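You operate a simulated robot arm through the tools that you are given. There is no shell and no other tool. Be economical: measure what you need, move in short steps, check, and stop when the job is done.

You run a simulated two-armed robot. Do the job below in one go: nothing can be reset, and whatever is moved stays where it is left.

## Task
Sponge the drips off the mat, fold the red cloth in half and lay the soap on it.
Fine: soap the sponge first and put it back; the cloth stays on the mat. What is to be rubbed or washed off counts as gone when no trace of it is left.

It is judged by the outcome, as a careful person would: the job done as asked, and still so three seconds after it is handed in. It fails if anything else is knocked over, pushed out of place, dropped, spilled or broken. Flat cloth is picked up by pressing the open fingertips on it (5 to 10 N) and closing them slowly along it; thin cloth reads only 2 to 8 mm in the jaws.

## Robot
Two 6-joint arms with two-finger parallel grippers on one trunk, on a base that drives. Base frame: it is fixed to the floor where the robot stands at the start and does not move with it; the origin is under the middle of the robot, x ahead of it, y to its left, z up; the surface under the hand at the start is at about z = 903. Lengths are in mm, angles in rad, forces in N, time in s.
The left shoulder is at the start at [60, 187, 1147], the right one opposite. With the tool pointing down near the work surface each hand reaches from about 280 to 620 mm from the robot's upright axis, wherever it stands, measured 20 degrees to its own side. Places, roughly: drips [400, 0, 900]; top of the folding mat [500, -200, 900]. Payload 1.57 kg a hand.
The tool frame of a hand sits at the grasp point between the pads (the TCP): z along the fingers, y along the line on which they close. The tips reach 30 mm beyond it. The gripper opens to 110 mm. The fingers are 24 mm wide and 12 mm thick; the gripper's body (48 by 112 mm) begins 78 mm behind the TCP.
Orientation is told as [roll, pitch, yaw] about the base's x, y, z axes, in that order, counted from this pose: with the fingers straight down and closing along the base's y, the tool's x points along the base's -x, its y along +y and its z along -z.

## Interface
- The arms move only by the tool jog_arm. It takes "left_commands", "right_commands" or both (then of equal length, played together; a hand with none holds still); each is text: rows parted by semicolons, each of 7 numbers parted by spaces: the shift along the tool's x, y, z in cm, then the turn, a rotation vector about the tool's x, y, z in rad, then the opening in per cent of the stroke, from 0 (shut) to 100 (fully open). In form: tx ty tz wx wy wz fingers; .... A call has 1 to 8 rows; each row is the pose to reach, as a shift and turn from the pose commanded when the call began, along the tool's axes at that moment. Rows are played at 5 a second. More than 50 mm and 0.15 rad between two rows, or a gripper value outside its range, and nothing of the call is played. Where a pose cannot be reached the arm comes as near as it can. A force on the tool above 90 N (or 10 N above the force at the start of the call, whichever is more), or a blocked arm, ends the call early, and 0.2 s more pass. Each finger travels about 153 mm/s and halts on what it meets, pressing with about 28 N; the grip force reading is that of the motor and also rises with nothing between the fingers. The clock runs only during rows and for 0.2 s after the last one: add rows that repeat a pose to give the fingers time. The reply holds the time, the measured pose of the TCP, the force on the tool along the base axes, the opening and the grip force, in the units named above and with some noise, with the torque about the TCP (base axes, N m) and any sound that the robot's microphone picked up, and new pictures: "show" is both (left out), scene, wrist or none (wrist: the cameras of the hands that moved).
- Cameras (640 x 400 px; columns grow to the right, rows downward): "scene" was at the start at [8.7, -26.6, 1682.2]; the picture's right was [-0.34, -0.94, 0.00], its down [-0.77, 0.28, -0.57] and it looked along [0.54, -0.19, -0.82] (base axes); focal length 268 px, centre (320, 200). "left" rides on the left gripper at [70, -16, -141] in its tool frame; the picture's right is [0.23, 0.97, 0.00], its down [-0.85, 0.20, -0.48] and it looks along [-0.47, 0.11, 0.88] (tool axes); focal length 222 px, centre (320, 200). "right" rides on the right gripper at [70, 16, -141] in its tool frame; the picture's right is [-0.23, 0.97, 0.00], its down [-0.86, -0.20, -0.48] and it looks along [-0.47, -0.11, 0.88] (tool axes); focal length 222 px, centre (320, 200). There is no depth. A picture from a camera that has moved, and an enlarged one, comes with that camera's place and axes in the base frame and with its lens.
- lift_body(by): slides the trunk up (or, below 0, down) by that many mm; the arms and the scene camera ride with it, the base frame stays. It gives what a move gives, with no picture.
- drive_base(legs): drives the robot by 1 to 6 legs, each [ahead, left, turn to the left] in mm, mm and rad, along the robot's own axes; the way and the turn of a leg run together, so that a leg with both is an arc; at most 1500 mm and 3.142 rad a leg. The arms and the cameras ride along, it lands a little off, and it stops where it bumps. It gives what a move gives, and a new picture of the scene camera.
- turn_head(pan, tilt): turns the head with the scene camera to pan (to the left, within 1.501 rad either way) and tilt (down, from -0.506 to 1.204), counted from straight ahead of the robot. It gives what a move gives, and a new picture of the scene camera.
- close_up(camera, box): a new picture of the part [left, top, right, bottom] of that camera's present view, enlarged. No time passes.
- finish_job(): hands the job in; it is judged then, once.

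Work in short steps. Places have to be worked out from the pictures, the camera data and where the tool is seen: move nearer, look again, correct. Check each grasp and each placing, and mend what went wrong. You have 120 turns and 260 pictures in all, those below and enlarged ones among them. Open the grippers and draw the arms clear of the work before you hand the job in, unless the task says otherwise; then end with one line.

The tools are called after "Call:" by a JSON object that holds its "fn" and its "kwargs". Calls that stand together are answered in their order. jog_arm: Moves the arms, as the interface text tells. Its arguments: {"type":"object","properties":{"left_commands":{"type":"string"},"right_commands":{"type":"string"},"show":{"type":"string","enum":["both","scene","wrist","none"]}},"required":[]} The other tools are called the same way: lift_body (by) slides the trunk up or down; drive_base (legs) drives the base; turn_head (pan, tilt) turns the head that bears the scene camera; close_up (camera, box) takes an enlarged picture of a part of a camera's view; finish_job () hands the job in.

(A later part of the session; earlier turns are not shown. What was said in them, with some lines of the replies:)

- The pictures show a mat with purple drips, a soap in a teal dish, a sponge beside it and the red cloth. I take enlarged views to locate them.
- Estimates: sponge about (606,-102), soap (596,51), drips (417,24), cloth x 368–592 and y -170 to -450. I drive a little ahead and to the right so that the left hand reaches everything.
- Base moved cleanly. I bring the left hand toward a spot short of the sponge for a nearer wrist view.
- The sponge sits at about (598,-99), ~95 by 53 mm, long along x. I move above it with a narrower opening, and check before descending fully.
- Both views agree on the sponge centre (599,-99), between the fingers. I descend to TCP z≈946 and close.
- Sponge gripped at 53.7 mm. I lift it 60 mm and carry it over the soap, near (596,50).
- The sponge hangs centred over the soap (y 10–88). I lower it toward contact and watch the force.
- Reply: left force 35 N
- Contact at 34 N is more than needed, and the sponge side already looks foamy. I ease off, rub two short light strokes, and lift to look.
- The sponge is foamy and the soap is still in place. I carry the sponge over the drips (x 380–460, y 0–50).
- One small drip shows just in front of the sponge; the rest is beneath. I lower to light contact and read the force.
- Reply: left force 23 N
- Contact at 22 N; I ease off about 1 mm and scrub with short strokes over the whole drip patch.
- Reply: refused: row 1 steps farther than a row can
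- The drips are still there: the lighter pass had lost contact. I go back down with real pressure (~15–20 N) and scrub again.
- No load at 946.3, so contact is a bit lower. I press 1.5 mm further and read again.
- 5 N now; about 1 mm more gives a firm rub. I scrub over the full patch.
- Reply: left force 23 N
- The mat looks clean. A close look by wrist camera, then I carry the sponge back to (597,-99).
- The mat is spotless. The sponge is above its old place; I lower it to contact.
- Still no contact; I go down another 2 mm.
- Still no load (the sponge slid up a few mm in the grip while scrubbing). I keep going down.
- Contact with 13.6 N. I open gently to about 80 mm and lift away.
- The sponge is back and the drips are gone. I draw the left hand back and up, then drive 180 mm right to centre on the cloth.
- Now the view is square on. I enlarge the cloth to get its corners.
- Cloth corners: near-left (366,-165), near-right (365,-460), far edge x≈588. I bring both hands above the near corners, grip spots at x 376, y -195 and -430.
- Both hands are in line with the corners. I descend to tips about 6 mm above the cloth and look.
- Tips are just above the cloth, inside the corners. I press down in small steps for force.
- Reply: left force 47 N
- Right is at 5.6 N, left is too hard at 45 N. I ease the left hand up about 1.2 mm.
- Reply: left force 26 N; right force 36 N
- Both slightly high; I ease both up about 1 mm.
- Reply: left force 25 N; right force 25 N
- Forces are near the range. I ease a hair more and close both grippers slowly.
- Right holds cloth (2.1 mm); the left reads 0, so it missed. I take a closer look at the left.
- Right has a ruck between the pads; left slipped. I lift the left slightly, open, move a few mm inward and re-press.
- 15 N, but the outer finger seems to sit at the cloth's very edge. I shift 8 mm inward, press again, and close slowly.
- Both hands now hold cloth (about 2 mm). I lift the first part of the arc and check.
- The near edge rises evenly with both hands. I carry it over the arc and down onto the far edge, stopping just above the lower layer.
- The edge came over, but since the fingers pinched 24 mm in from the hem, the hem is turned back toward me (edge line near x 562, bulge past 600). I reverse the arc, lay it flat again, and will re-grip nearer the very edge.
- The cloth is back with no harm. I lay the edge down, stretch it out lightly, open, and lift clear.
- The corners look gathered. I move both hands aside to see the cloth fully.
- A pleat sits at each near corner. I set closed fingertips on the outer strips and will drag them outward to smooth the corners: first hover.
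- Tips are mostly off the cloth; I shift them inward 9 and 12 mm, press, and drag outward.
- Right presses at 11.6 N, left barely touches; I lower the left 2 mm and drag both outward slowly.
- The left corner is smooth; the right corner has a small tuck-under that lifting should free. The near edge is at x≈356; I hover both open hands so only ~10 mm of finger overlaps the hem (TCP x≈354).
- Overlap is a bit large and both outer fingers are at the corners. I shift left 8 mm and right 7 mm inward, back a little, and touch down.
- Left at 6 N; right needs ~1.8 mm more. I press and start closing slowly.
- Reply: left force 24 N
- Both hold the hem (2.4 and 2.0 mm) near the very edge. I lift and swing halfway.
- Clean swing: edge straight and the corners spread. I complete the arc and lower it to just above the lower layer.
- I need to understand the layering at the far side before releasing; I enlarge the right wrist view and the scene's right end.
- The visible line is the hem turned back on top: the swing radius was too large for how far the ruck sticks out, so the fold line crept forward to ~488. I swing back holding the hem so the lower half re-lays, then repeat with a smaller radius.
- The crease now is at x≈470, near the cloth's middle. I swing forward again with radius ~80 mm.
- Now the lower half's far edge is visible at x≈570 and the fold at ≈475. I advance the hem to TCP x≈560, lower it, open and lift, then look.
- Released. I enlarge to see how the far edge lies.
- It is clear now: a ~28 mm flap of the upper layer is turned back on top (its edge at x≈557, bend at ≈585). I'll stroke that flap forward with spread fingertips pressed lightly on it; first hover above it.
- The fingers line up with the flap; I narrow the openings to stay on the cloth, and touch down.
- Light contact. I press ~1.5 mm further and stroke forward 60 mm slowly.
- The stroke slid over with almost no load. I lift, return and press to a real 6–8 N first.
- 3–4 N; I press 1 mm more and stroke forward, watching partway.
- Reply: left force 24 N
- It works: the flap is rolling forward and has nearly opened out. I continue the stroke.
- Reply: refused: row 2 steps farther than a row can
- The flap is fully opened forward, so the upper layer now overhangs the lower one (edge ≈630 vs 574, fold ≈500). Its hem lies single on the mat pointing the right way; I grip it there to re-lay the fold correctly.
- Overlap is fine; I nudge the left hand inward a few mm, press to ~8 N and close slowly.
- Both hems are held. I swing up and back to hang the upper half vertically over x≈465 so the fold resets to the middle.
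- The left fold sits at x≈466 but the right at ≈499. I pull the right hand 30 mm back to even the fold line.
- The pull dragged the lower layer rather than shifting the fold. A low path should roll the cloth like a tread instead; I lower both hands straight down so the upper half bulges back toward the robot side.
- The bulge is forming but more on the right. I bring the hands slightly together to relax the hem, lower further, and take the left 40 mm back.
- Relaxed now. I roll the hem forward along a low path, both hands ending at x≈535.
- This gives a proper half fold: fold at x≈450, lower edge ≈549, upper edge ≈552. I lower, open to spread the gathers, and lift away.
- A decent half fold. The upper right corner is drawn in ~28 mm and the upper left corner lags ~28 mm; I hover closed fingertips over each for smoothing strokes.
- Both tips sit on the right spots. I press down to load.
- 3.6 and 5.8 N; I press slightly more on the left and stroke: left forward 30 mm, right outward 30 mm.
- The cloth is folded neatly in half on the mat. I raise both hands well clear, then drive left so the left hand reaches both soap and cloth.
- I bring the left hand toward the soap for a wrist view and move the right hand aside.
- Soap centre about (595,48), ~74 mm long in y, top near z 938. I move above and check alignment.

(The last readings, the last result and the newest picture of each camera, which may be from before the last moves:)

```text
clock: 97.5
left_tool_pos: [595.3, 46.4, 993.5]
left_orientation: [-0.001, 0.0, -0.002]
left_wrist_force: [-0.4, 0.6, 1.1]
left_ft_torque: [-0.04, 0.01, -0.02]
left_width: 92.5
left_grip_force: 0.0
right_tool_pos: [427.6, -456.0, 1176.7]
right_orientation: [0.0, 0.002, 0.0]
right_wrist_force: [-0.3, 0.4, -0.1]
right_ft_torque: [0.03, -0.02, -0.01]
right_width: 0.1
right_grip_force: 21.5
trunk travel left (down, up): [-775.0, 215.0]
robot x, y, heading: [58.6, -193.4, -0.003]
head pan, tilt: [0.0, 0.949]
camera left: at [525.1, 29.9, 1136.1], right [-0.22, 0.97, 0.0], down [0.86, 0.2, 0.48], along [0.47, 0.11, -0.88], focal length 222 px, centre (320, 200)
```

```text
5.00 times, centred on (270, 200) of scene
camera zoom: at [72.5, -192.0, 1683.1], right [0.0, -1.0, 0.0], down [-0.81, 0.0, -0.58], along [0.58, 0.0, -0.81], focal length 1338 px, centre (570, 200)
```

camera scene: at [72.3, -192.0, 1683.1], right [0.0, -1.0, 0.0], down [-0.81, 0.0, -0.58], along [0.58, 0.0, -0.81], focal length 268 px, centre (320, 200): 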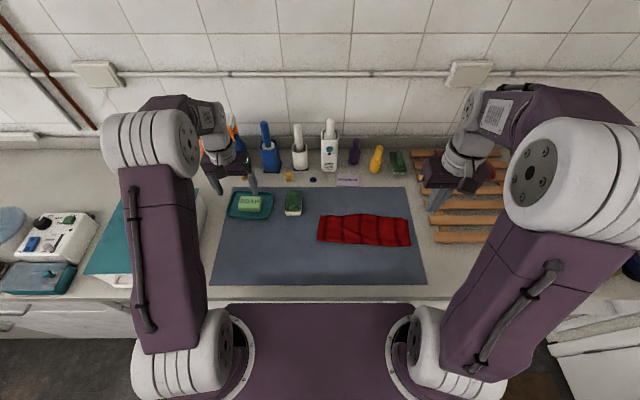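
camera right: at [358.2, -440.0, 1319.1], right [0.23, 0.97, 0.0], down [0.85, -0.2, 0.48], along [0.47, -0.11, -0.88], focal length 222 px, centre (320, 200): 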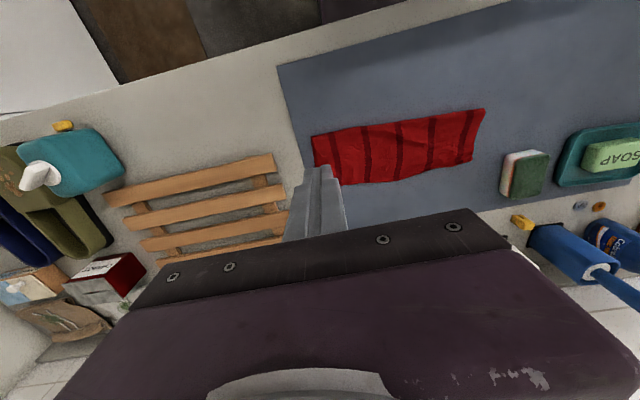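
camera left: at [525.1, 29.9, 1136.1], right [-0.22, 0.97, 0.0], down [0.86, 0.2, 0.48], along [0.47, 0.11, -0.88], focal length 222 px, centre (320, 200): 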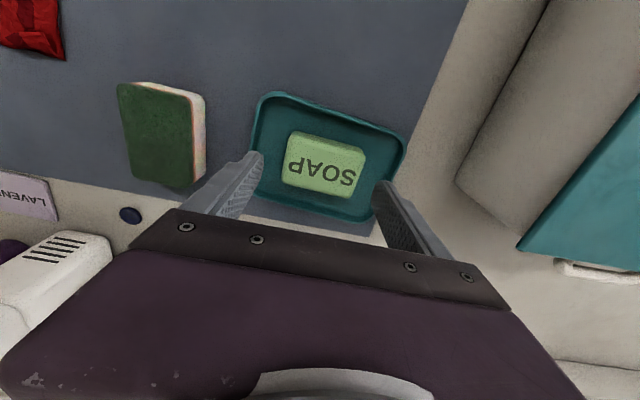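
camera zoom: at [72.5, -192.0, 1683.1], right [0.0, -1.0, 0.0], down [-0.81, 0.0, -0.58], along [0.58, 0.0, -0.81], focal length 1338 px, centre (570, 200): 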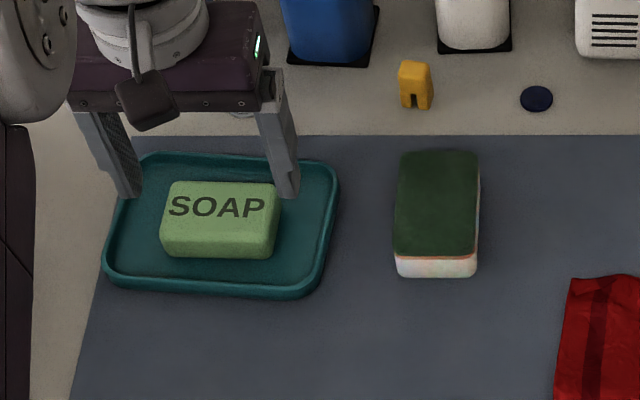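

Aligned. I descend to TCP z≈952 (tips at ≈922, above the dish floor and inside the rim) and close gently.

Call:
{"fn": "jog_arm", "kwargs": {"left_commands": "0 0.2 2 0 0 0 84; 0 0.2 4.1 0 0 0 84; 0 0.2 4.1 0 0 0 84; 0 0.2 4.1 0 0 0 70; 0 0.2 4.1 0 0 0 58; 0 0.2 4.1 0 0 0 52; 0 0.2 4.1 0 0 0 52", "show": "wrist"}}

Call:
{"fn": "close_up", "kwargs": {"camera": "scene", "box": [210, 160, 330, 240]}}

```text
clock: 99.1
left_tool_pos: [594.5, 49.9, 951.6]
left_orientation: [0.003, 0.0, -0.001]
left_wrist_force: [0.5, 0.5, 0.5]
left_ft_torque: [0.03, -0.02, 0.06]
left_width: 74.7
left_grip_force: 27.7
right_tool_pos: [426.6, -457.2, 1177.5]
right_orientation: [0.0, 0.0, -0.002]
right_wrist_force: [0.3, -0.8, -0.1]
right_ft_torque: [0.01, -0.03, 0.0]
right_width: 0.1
right_grip_force: 21.7
trunk travel left (down, up): [-775.0, 215.0]
robot x, y, heading: [54.9, -190.7, -0.001]
head pan, tilt: [0.0, 0.949]
camera left: at [525.1, 33.4, 1094.6], right [-0.22, 0.97, 0.0], down [0.86, 0.2, 0.48], along [0.47, 0.11, -0.88], focal length 222 px, centre (320, 200)
```

left: 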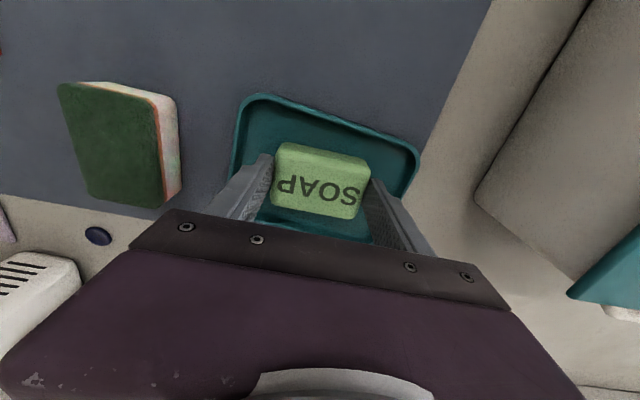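

```text
5.00 times, centred on (270, 200) of scene
camera zoom: at [72.3, -191.8, 1683.1], right [0.0, -1.0, 0.0], down [-0.81, 0.0, -0.58], along [0.58, 0.0, -0.81], focal length 1338 px, centre (570, 200)
```

zoom: 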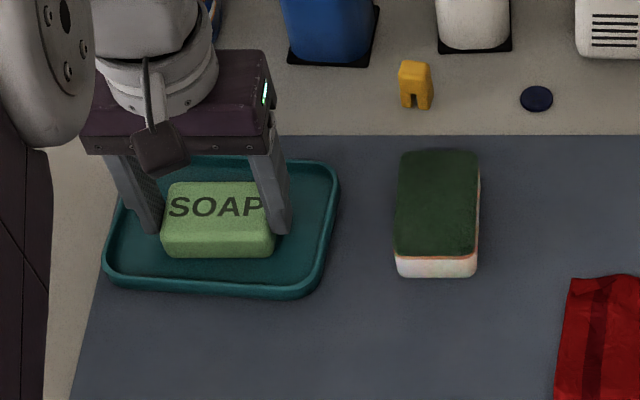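

Soap gripped at 74.7 mm. I lift it straight up and check.

Call:
{"fn": "jog_arm", "kwargs": {"left_commands": "0 0 -2 0 0 0 52; 0 0 -5 0 0 0 52; 0 0 -9 0 0 0 52; 0 0 -9 0 0 0 52", "show": "wrist"}}

Call:
{"fn": "close_up", "kwargs": {"camera": "scene", "box": [310, 190, 430, 260]}}

```text
clock: 100.1
left_tool_pos: [596.7, 50.9, 1042.2]
left_orientation: [-0.001, -0.001, -0.002]
left_wrist_force: [0.0, 0.0, -1.7]
left_ft_torque: [-0.03, 0.0, -0.01]
left_width: 74.3
left_grip_force: 27.6
right_tool_pos: [428.5, -456.3, 1176.2]
right_orientation: [0.0, 0.0, -0.002]
right_wrist_force: [0.6, -0.7, 0.0]
right_ft_torque: [0.01, 0.01, 0.01]
right_width: 0.1
right_grip_force: 21.1
trunk travel left (down, up): [-775.0, 215.0]
robot x, y, heading: [55.2, -187.4, 0.002]
head pan, tilt: [0.0, 0.949]
camera left: at [526.4, 34.0, 1184.9], right [-0.22, 0.97, 0.0], down [0.86, 0.2, 0.48], along [0.47, 0.11, -0.88], focal length 222 px, centre (320, 200)
```

left: 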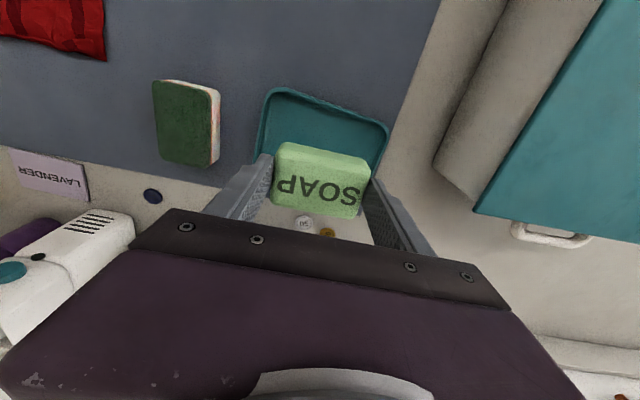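

```text
5.33 times, centred on (370, 225) of scene
camera zoom: at [73.3, -191.5, 1683.1], right [0.0, -1.0, 0.0], down [-0.81, 0.0, -0.58], along [0.58, 0.0, -0.81], focal length 1428 px, centre (53, 67)
```

zoom: 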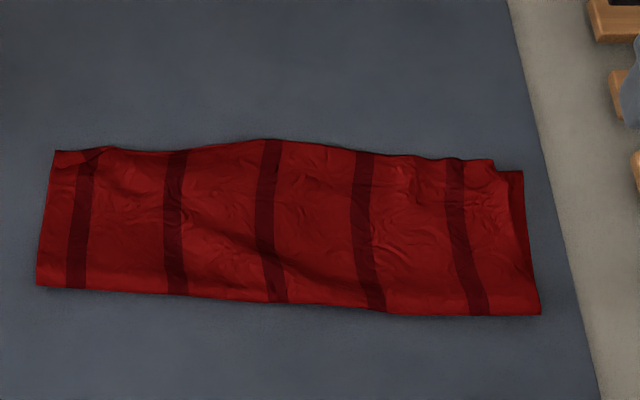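

The cloth's centre is about (503,-332). I carry the soap there at height while the right hand moves farther aside.

Call:
{"fn": "jog_arm", "kwargs": {"left_commands": "1 -4.6 0 0 0 0 52; 2 -9.2 0 0 0 0 52; 3 -13.8 0 0 0 0 52; 4.2 -18.4 0 0 0 0 52; 5.4 -23 0 0 0 0 52; 6.6 -27.6 0 0 0 0 52; 8 -32 0 0 0 0 52; 8 -32 0 0 0 0 52", "right_commands": "0 -3 0 0 0 0 0; 0 -6 0 0 0 0 0; 0 -9 0 0 0 0 0; 0 -11 0 0 0 0 0; 0 -11 0 0 0 0 0; 0 -11 0 0 0 0 0; 0 -11 0 0 0 0 0; 0 -11 0 0 0 0 0", "show": "scene"}}

Call:
{"fn": "jog_arm", "kwargs": {"left_commands": "0.7 -3 1.5 0 0 0 52; 1.4 -5.4 3.5 0 0 0 52; 1.4 -5.4 5.5 0 0 0 52; 1.4 -5.4 5.5 0 0 0 52", "show": "wrist"}}

Call:
{"fn": "close_up", "kwargs": {"camera": "scene", "box": [310, 190, 430, 260]}}

```text
clock: 101.9
left_tool_pos: [514.7, -269.2, 1041.1]
left_orientation: [0.001, -0.001, -0.001]
left_wrist_force: [-0.5, 0.0, -1.4]
left_ft_torque: [-0.04, 0.03, -0.03]
left_width: 74.6
left_grip_force: 28.4
right_tool_pos: [427.8, -566.9, 1177.2]
right_orientation: [0.0, 0.001, -0.002]
right_wrist_force: [-0.1, -0.2, 0.1]
right_ft_torque: [0.0, 0.01, 0.03]
right_width: 0.0
right_grip_force: 21.6
trunk travel left (down, up): [-775.0, 215.0]
robot x, y, heading: [59.4, -193.0, -0.003]
head pan, tilt: [0.0, 0.949]
camera scene: at [72.9, -190.8, 1683.1], right [0.0, -1.0, 0.0], down [-0.81, 0.0, -0.58], along [0.58, 0.0, -0.81], focal length 268 px, centre (320, 200)
```

scene: 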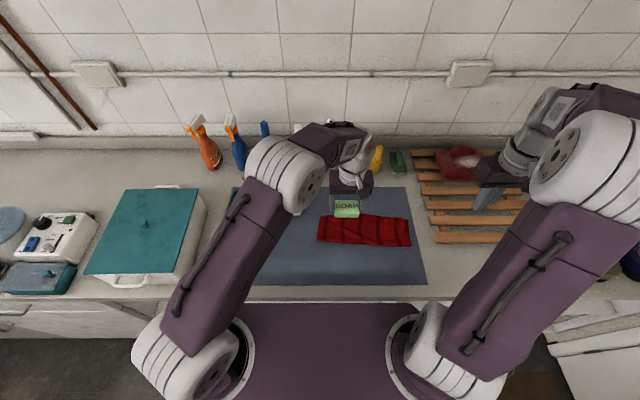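

```text
clock: 102.9
left_tool_pos: [499.4, -323.0, 985.3]
left_orientation: [0.0, 0.001, 0.0]
left_wrist_force: [-0.6, 0.0, -1.5]
left_ft_torque: [-0.02, -0.02, 0.01]
left_width: 74.4
left_grip_force: 27.5
right_tool_pos: [426.9, -568.5, 1177.9]
right_orientation: [0.001, 0.002, -0.002]
right_wrist_force: [0.0, -0.2, 0.6]
right_ft_torque: [0.0, 0.03, -0.02]
right_width: 0.1
right_grip_force: 21.2
trunk travel left (down, up): [-775.0, 215.0]
robot x, y, heading: [61.0, -188.8, -0.004]
head pan, tilt: [0.0, 0.949]
camera left: at [430.2, -340.3, 1128.0], right [-0.22, 0.97, 0.0], down [0.86, 0.2, 0.48], along [0.47, 0.11, -0.88], focal length 222 px, centre (320, 200)
```

left: 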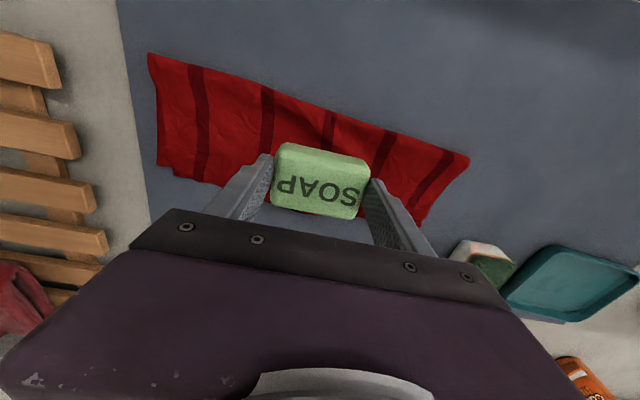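

```text
5.33 times, centred on (370, 225) of scene
camera zoom: at [72.4, -192.4, 1683.1], right [0.0, -1.0, 0.0], down [-0.81, 0.0, -0.58], along [0.58, 0.0, -0.81], focal length 1428 px, centre (53, 67)
```

zoom: 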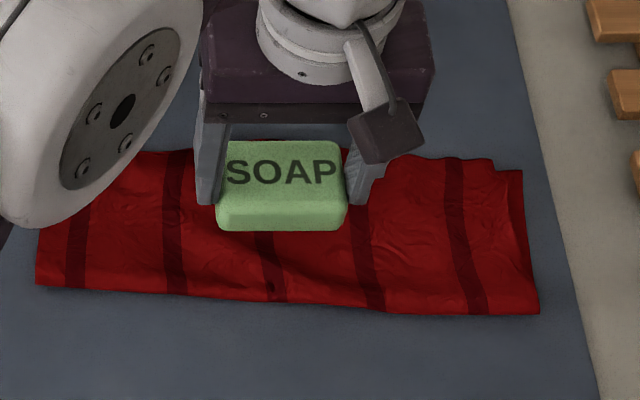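

The soap hangs over the cloth's centre. I lower it to near contact.

Call:
{"fn": "jog_arm", "kwargs": {"left_commands": "-0.4 0 1.2 0 0 0 52; -0.4 0 2.4 0 0 0 52; -0.4 0 2.8 0 0 0 52; -0.4 0 2.8 0 0 0 52", "show": "none"}}

```text
clock: 103.9
left_tool_pos: [505.0, -324.1, 955.8]
left_orientation: [-0.001, 0.0, -0.001]
left_wrist_force: [-0.3, -0.7, -1.2]
left_ft_torque: [-0.02, 0.03, -0.02]
left_width: 74.3
left_grip_force: 28.2
right_tool_pos: [427.5, -567.5, 1177.5]
right_orientation: [0.001, -0.001, -0.001]
right_wrist_force: [-0.2, 0.0, 0.0]
right_ft_torque: [0.0, -0.05, -0.01]
right_width: 0.1
right_grip_force: 21.3
trunk travel left (down, up): [-775.0, 215.0]
robot x, y, heading: [57.8, -187.1, 0.0]
head pan, tilt: [0.0, 0.949]
```

No contact yet; I go down 4 mm more.

Call:
{"fn": "jog_arm", "kwargs": {"left_commands": "0 0 0.25 0 0 0 52; 0 0 0.45 0 0 0 52; 0 0 0.45 0 0 0 52", "show": "none"}}

Call:
{"fn": "close_up", "kwargs": {"camera": "scene", "box": [330, 200, 410, 250]}}

```text
clock: 104.7
left_tool_pos: [505.6, -323.7, 952.7]
left_orientation: [0.0, -0.002, -0.001]
left_wrist_force: [0.3, -0.4, -1.7]
left_ft_torque: [0.0, 0.01, 0.0]
left_width: 74.5
left_grip_force: 28.0
right_tool_pos: [428.7, -567.5, 1176.9]
right_orientation: [-0.001, 0.0, -0.002]
right_wrist_force: [0.5, 0.2, -0.3]
right_ft_torque: [-0.03, -0.04, 0.01]
right_width: 0.1
right_grip_force: 21.5
trunk travel left (down, up): [-775.0, 215.0]
robot x, y, heading: [59.2, -187.4, -0.002]
head pan, tilt: [0.0, 0.949]
```

```text
8.00 times, centred on (370, 225) of scene
camera zoom: at [72.6, -192.1, 1683.1], right [0.0, -1.0, 0.0], down [-0.81, 0.0, -0.58], along [0.58, 0.0, -0.81], focal length 2141 px, centre (-80, 0)
```

zoom: 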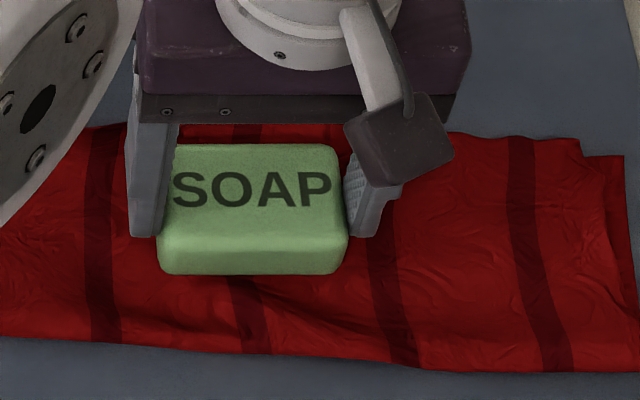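

Still free; another 3 mm.

Call:
{"fn": "jog_arm", "kwargs": {"left_commands": "0 0 0.15 0 0 0 52; 0 0 0.3 0 0 0 52; 0 0 0.3 0 0 0 52", "show": "none"}}

```text
clock: 105.5
left_tool_pos: [505.3, -323.8, 950.0]
left_orientation: [-0.001, 0.001, -0.002]
left_wrist_force: [0.0, -0.1, -1.5]
left_ft_torque: [0.01, 0.03, -0.01]
left_width: 74.1
left_grip_force: 27.5
right_tool_pos: [427.4, -568.8, 1176.7]
right_orientation: [0.0, 0.0, -0.001]
right_wrist_force: [0.5, -1.2, -0.5]
right_ft_torque: [-0.02, 0.03, 0.02]
right_width: 0.0
right_grip_force: 21.7
trunk travel left (down, up): [-775.0, 215.0]
robot x, y, heading: [60.8, -189.0, 0.0]
head pan, tilt: [0.0, 0.949]
```

Call:
{"fn": "jog_arm", "kwargs": {"left_commands": "0 0 0.15 0 0 0 52; 0 0 0.3 0 0 0 52; 0 0 0.3 0 0 0 52", "show": "none"}}

```text
clock: 106.3
left_tool_pos: [504.7, -323.8, 948.5]
left_orientation: [-0.002, -0.001, -0.004]
left_wrist_force: [-0.7, 0.5, 6.8]
left_ft_torque: [0.0, -0.05, 0.0]
left_width: 74.4
left_grip_force: 27.6
right_tool_pos: [426.1, -568.5, 1176.9]
right_orientation: [-0.001, -0.001, -0.002]
right_wrist_force: [0.6, -0.3, -0.1]
right_ft_torque: [0.01, -0.02, 0.02]
right_width: 0.0
right_grip_force: 21.7
trunk travel left (down, up): [-775.0, 215.0]
robot x, y, heading: [62.0, -191.2, -0.005]
head pan, tilt: [0.0, 0.949]
```

The soap now rests on the cloth (6.8 N up). I open gently and lift away.

Call:
{"fn": "jog_arm", "kwargs": {"left_commands": "0 0 -0.05 0 0 0 72; 0 0 -0.05 0 0 0 84; 0 0 -0.05 0 0 0 84; 0 0 -4 0 0 0 84; 0 0 -8 0 0 0 84; 0 0 -12 0 0 0 84; 2 4 -14 0 0 0 84; 4 8 -16 0 0 0 84", "show": "wrist"}}

Call:
{"fn": "jog_arm", "kwargs": {"left_commands": "2 4 0 0 0 0 84; 4 8 0 0 0 0 84; 5 12 0 0 0 0 84; 5 16 0 0 0 0 84; 5 20 0 0 0 0 84; 5 20 0 0 0 0 84", "right_commands": "0 0 0 0 0 0 40; 0 0 0 0 0 0 80; 0 0 0 0 0 0 80; 0 0 0 0 0 0 80; 0 0 0 0 0 0 80; 0 0 0 0 0 0 80", "show": "scene"}}

Call:
{"fn": "close_up", "kwargs": {"camera": "scene", "box": [210, 170, 430, 300]}}

Call:
{"fn": "close_up", "kwargs": {"camera": "scene", "box": [310, 200, 420, 255]}}

```text
clock: 108.1
left_tool_pos: [463.4, -241.3, 1108.5]
left_orientation: [-0.003, -0.001, -0.004]
left_wrist_force: [0.3, 0.2, -0.3]
left_ft_torque: [-0.03, -0.03, 0.03]
left_width: 92.4
left_grip_force: 0.0
right_tool_pos: [427.4, -566.2, 1178.0]
right_orientation: [-0.002, -0.003, -0.001]
right_wrist_force: [-0.6, -1.0, 0.2]
right_ft_torque: [-0.04, -0.01, -0.02]
right_width: 0.0
right_grip_force: 21.6
trunk travel left (down, up): [-775.0, 215.0]
robot x, y, heading: [64.0, -187.3, -0.001]
head pan, tilt: [0.0, 0.949]
camera left: at [393.7, -259.1, 1251.1], right [-0.22, 0.97, 0.0], down [0.85, 0.2, 0.48], along [0.47, 0.11, -0.88], focal length 222 px, centre (320, 200)
```

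left: 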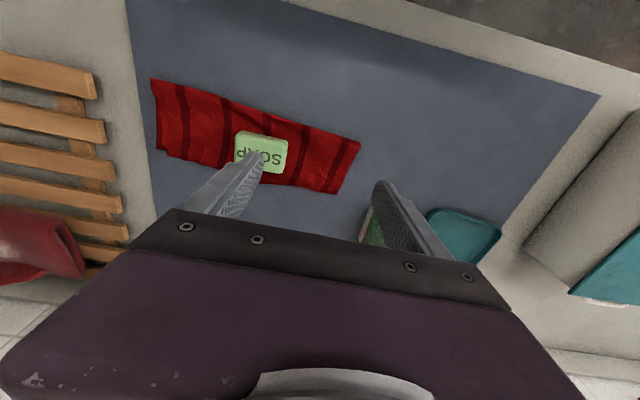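

```text
clock: 109.5
left_tool_pos: [418.2, -48.1, 1107.3]
left_orientation: [0.0, 0.002, -0.003]
left_wrist_force: [0.3, 0.0, -0.8]
left_ft_torque: [0.01, -0.04, 0.0]
left_width: 92.3
left_grip_force: 0.0
right_tool_pos: [428.0, -568.7, 1176.3]
right_orientation: [0.0, -0.001, -0.002]
right_wrist_force: [-0.1, 0.3, 1.1]
right_ft_torque: [0.01, -0.01, 0.02]
right_width: 88.1
right_grip_force: 0.1
trunk travel left (down, up): [-775.0, 215.0]
robot x, y, heading: [58.8, -184.9, -0.004]
head pan, tilt: [0.0, 0.949]
camera scene: at [72.7, -193.2, 1683.1], right [0.0, -1.0, 0.0], down [-0.81, 0.0, -0.58], along [0.58, 0.0, -0.81], focal length 268 px, centre (320, 200)
```

scene: 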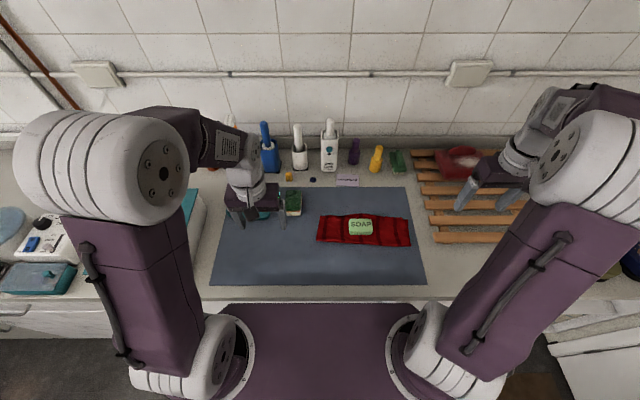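

```text
2.91 times, centred on (320, 235) of scene
camera zoom: at [72.7, -193.2, 1683.1], right [0.0, -1.0, 0.0], down [-0.81, 0.0, -0.58], along [0.58, 0.0, -0.81], focal length 779 px, centre (320, 98)
```

zoom: 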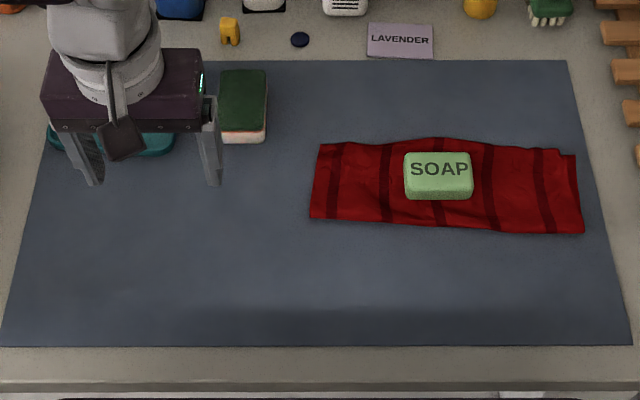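

```text
5.82 times, centred on (365, 228) of scene
camera zoom: at [72.7, -193.2, 1683.1], right [0.0, -1.0, 0.0], down [-0.81, 0.0, -0.58], along [0.58, 0.0, -0.81], focal length 1557 px, centre (58, 40)
```

zoom: 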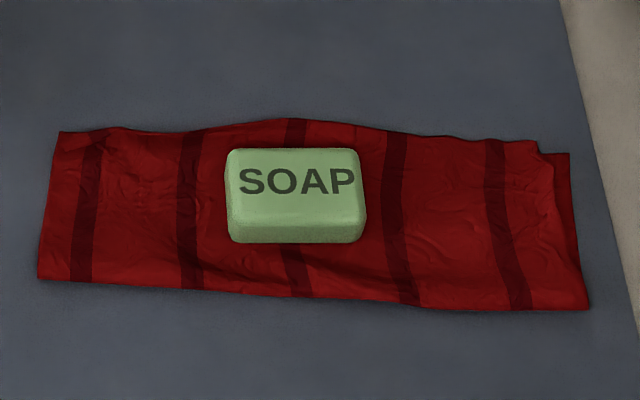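

The mat is clean, the sponge is back in place, the cloth is folded in half and the soap rests on it; both hands are open and clear. I hand the job in.

Call:
{"fn": "finish_job", "kwargs": {}}

```text
The job is handed in.
```

The job is done and handed in: I soaped the sponge, wiped the drips off until no trace showed, and put it back. I folded the red cloth in half on the mat and laid the soap on it; the folded edges line up to within a few millimetres, apart from a small offset at the far right corner.
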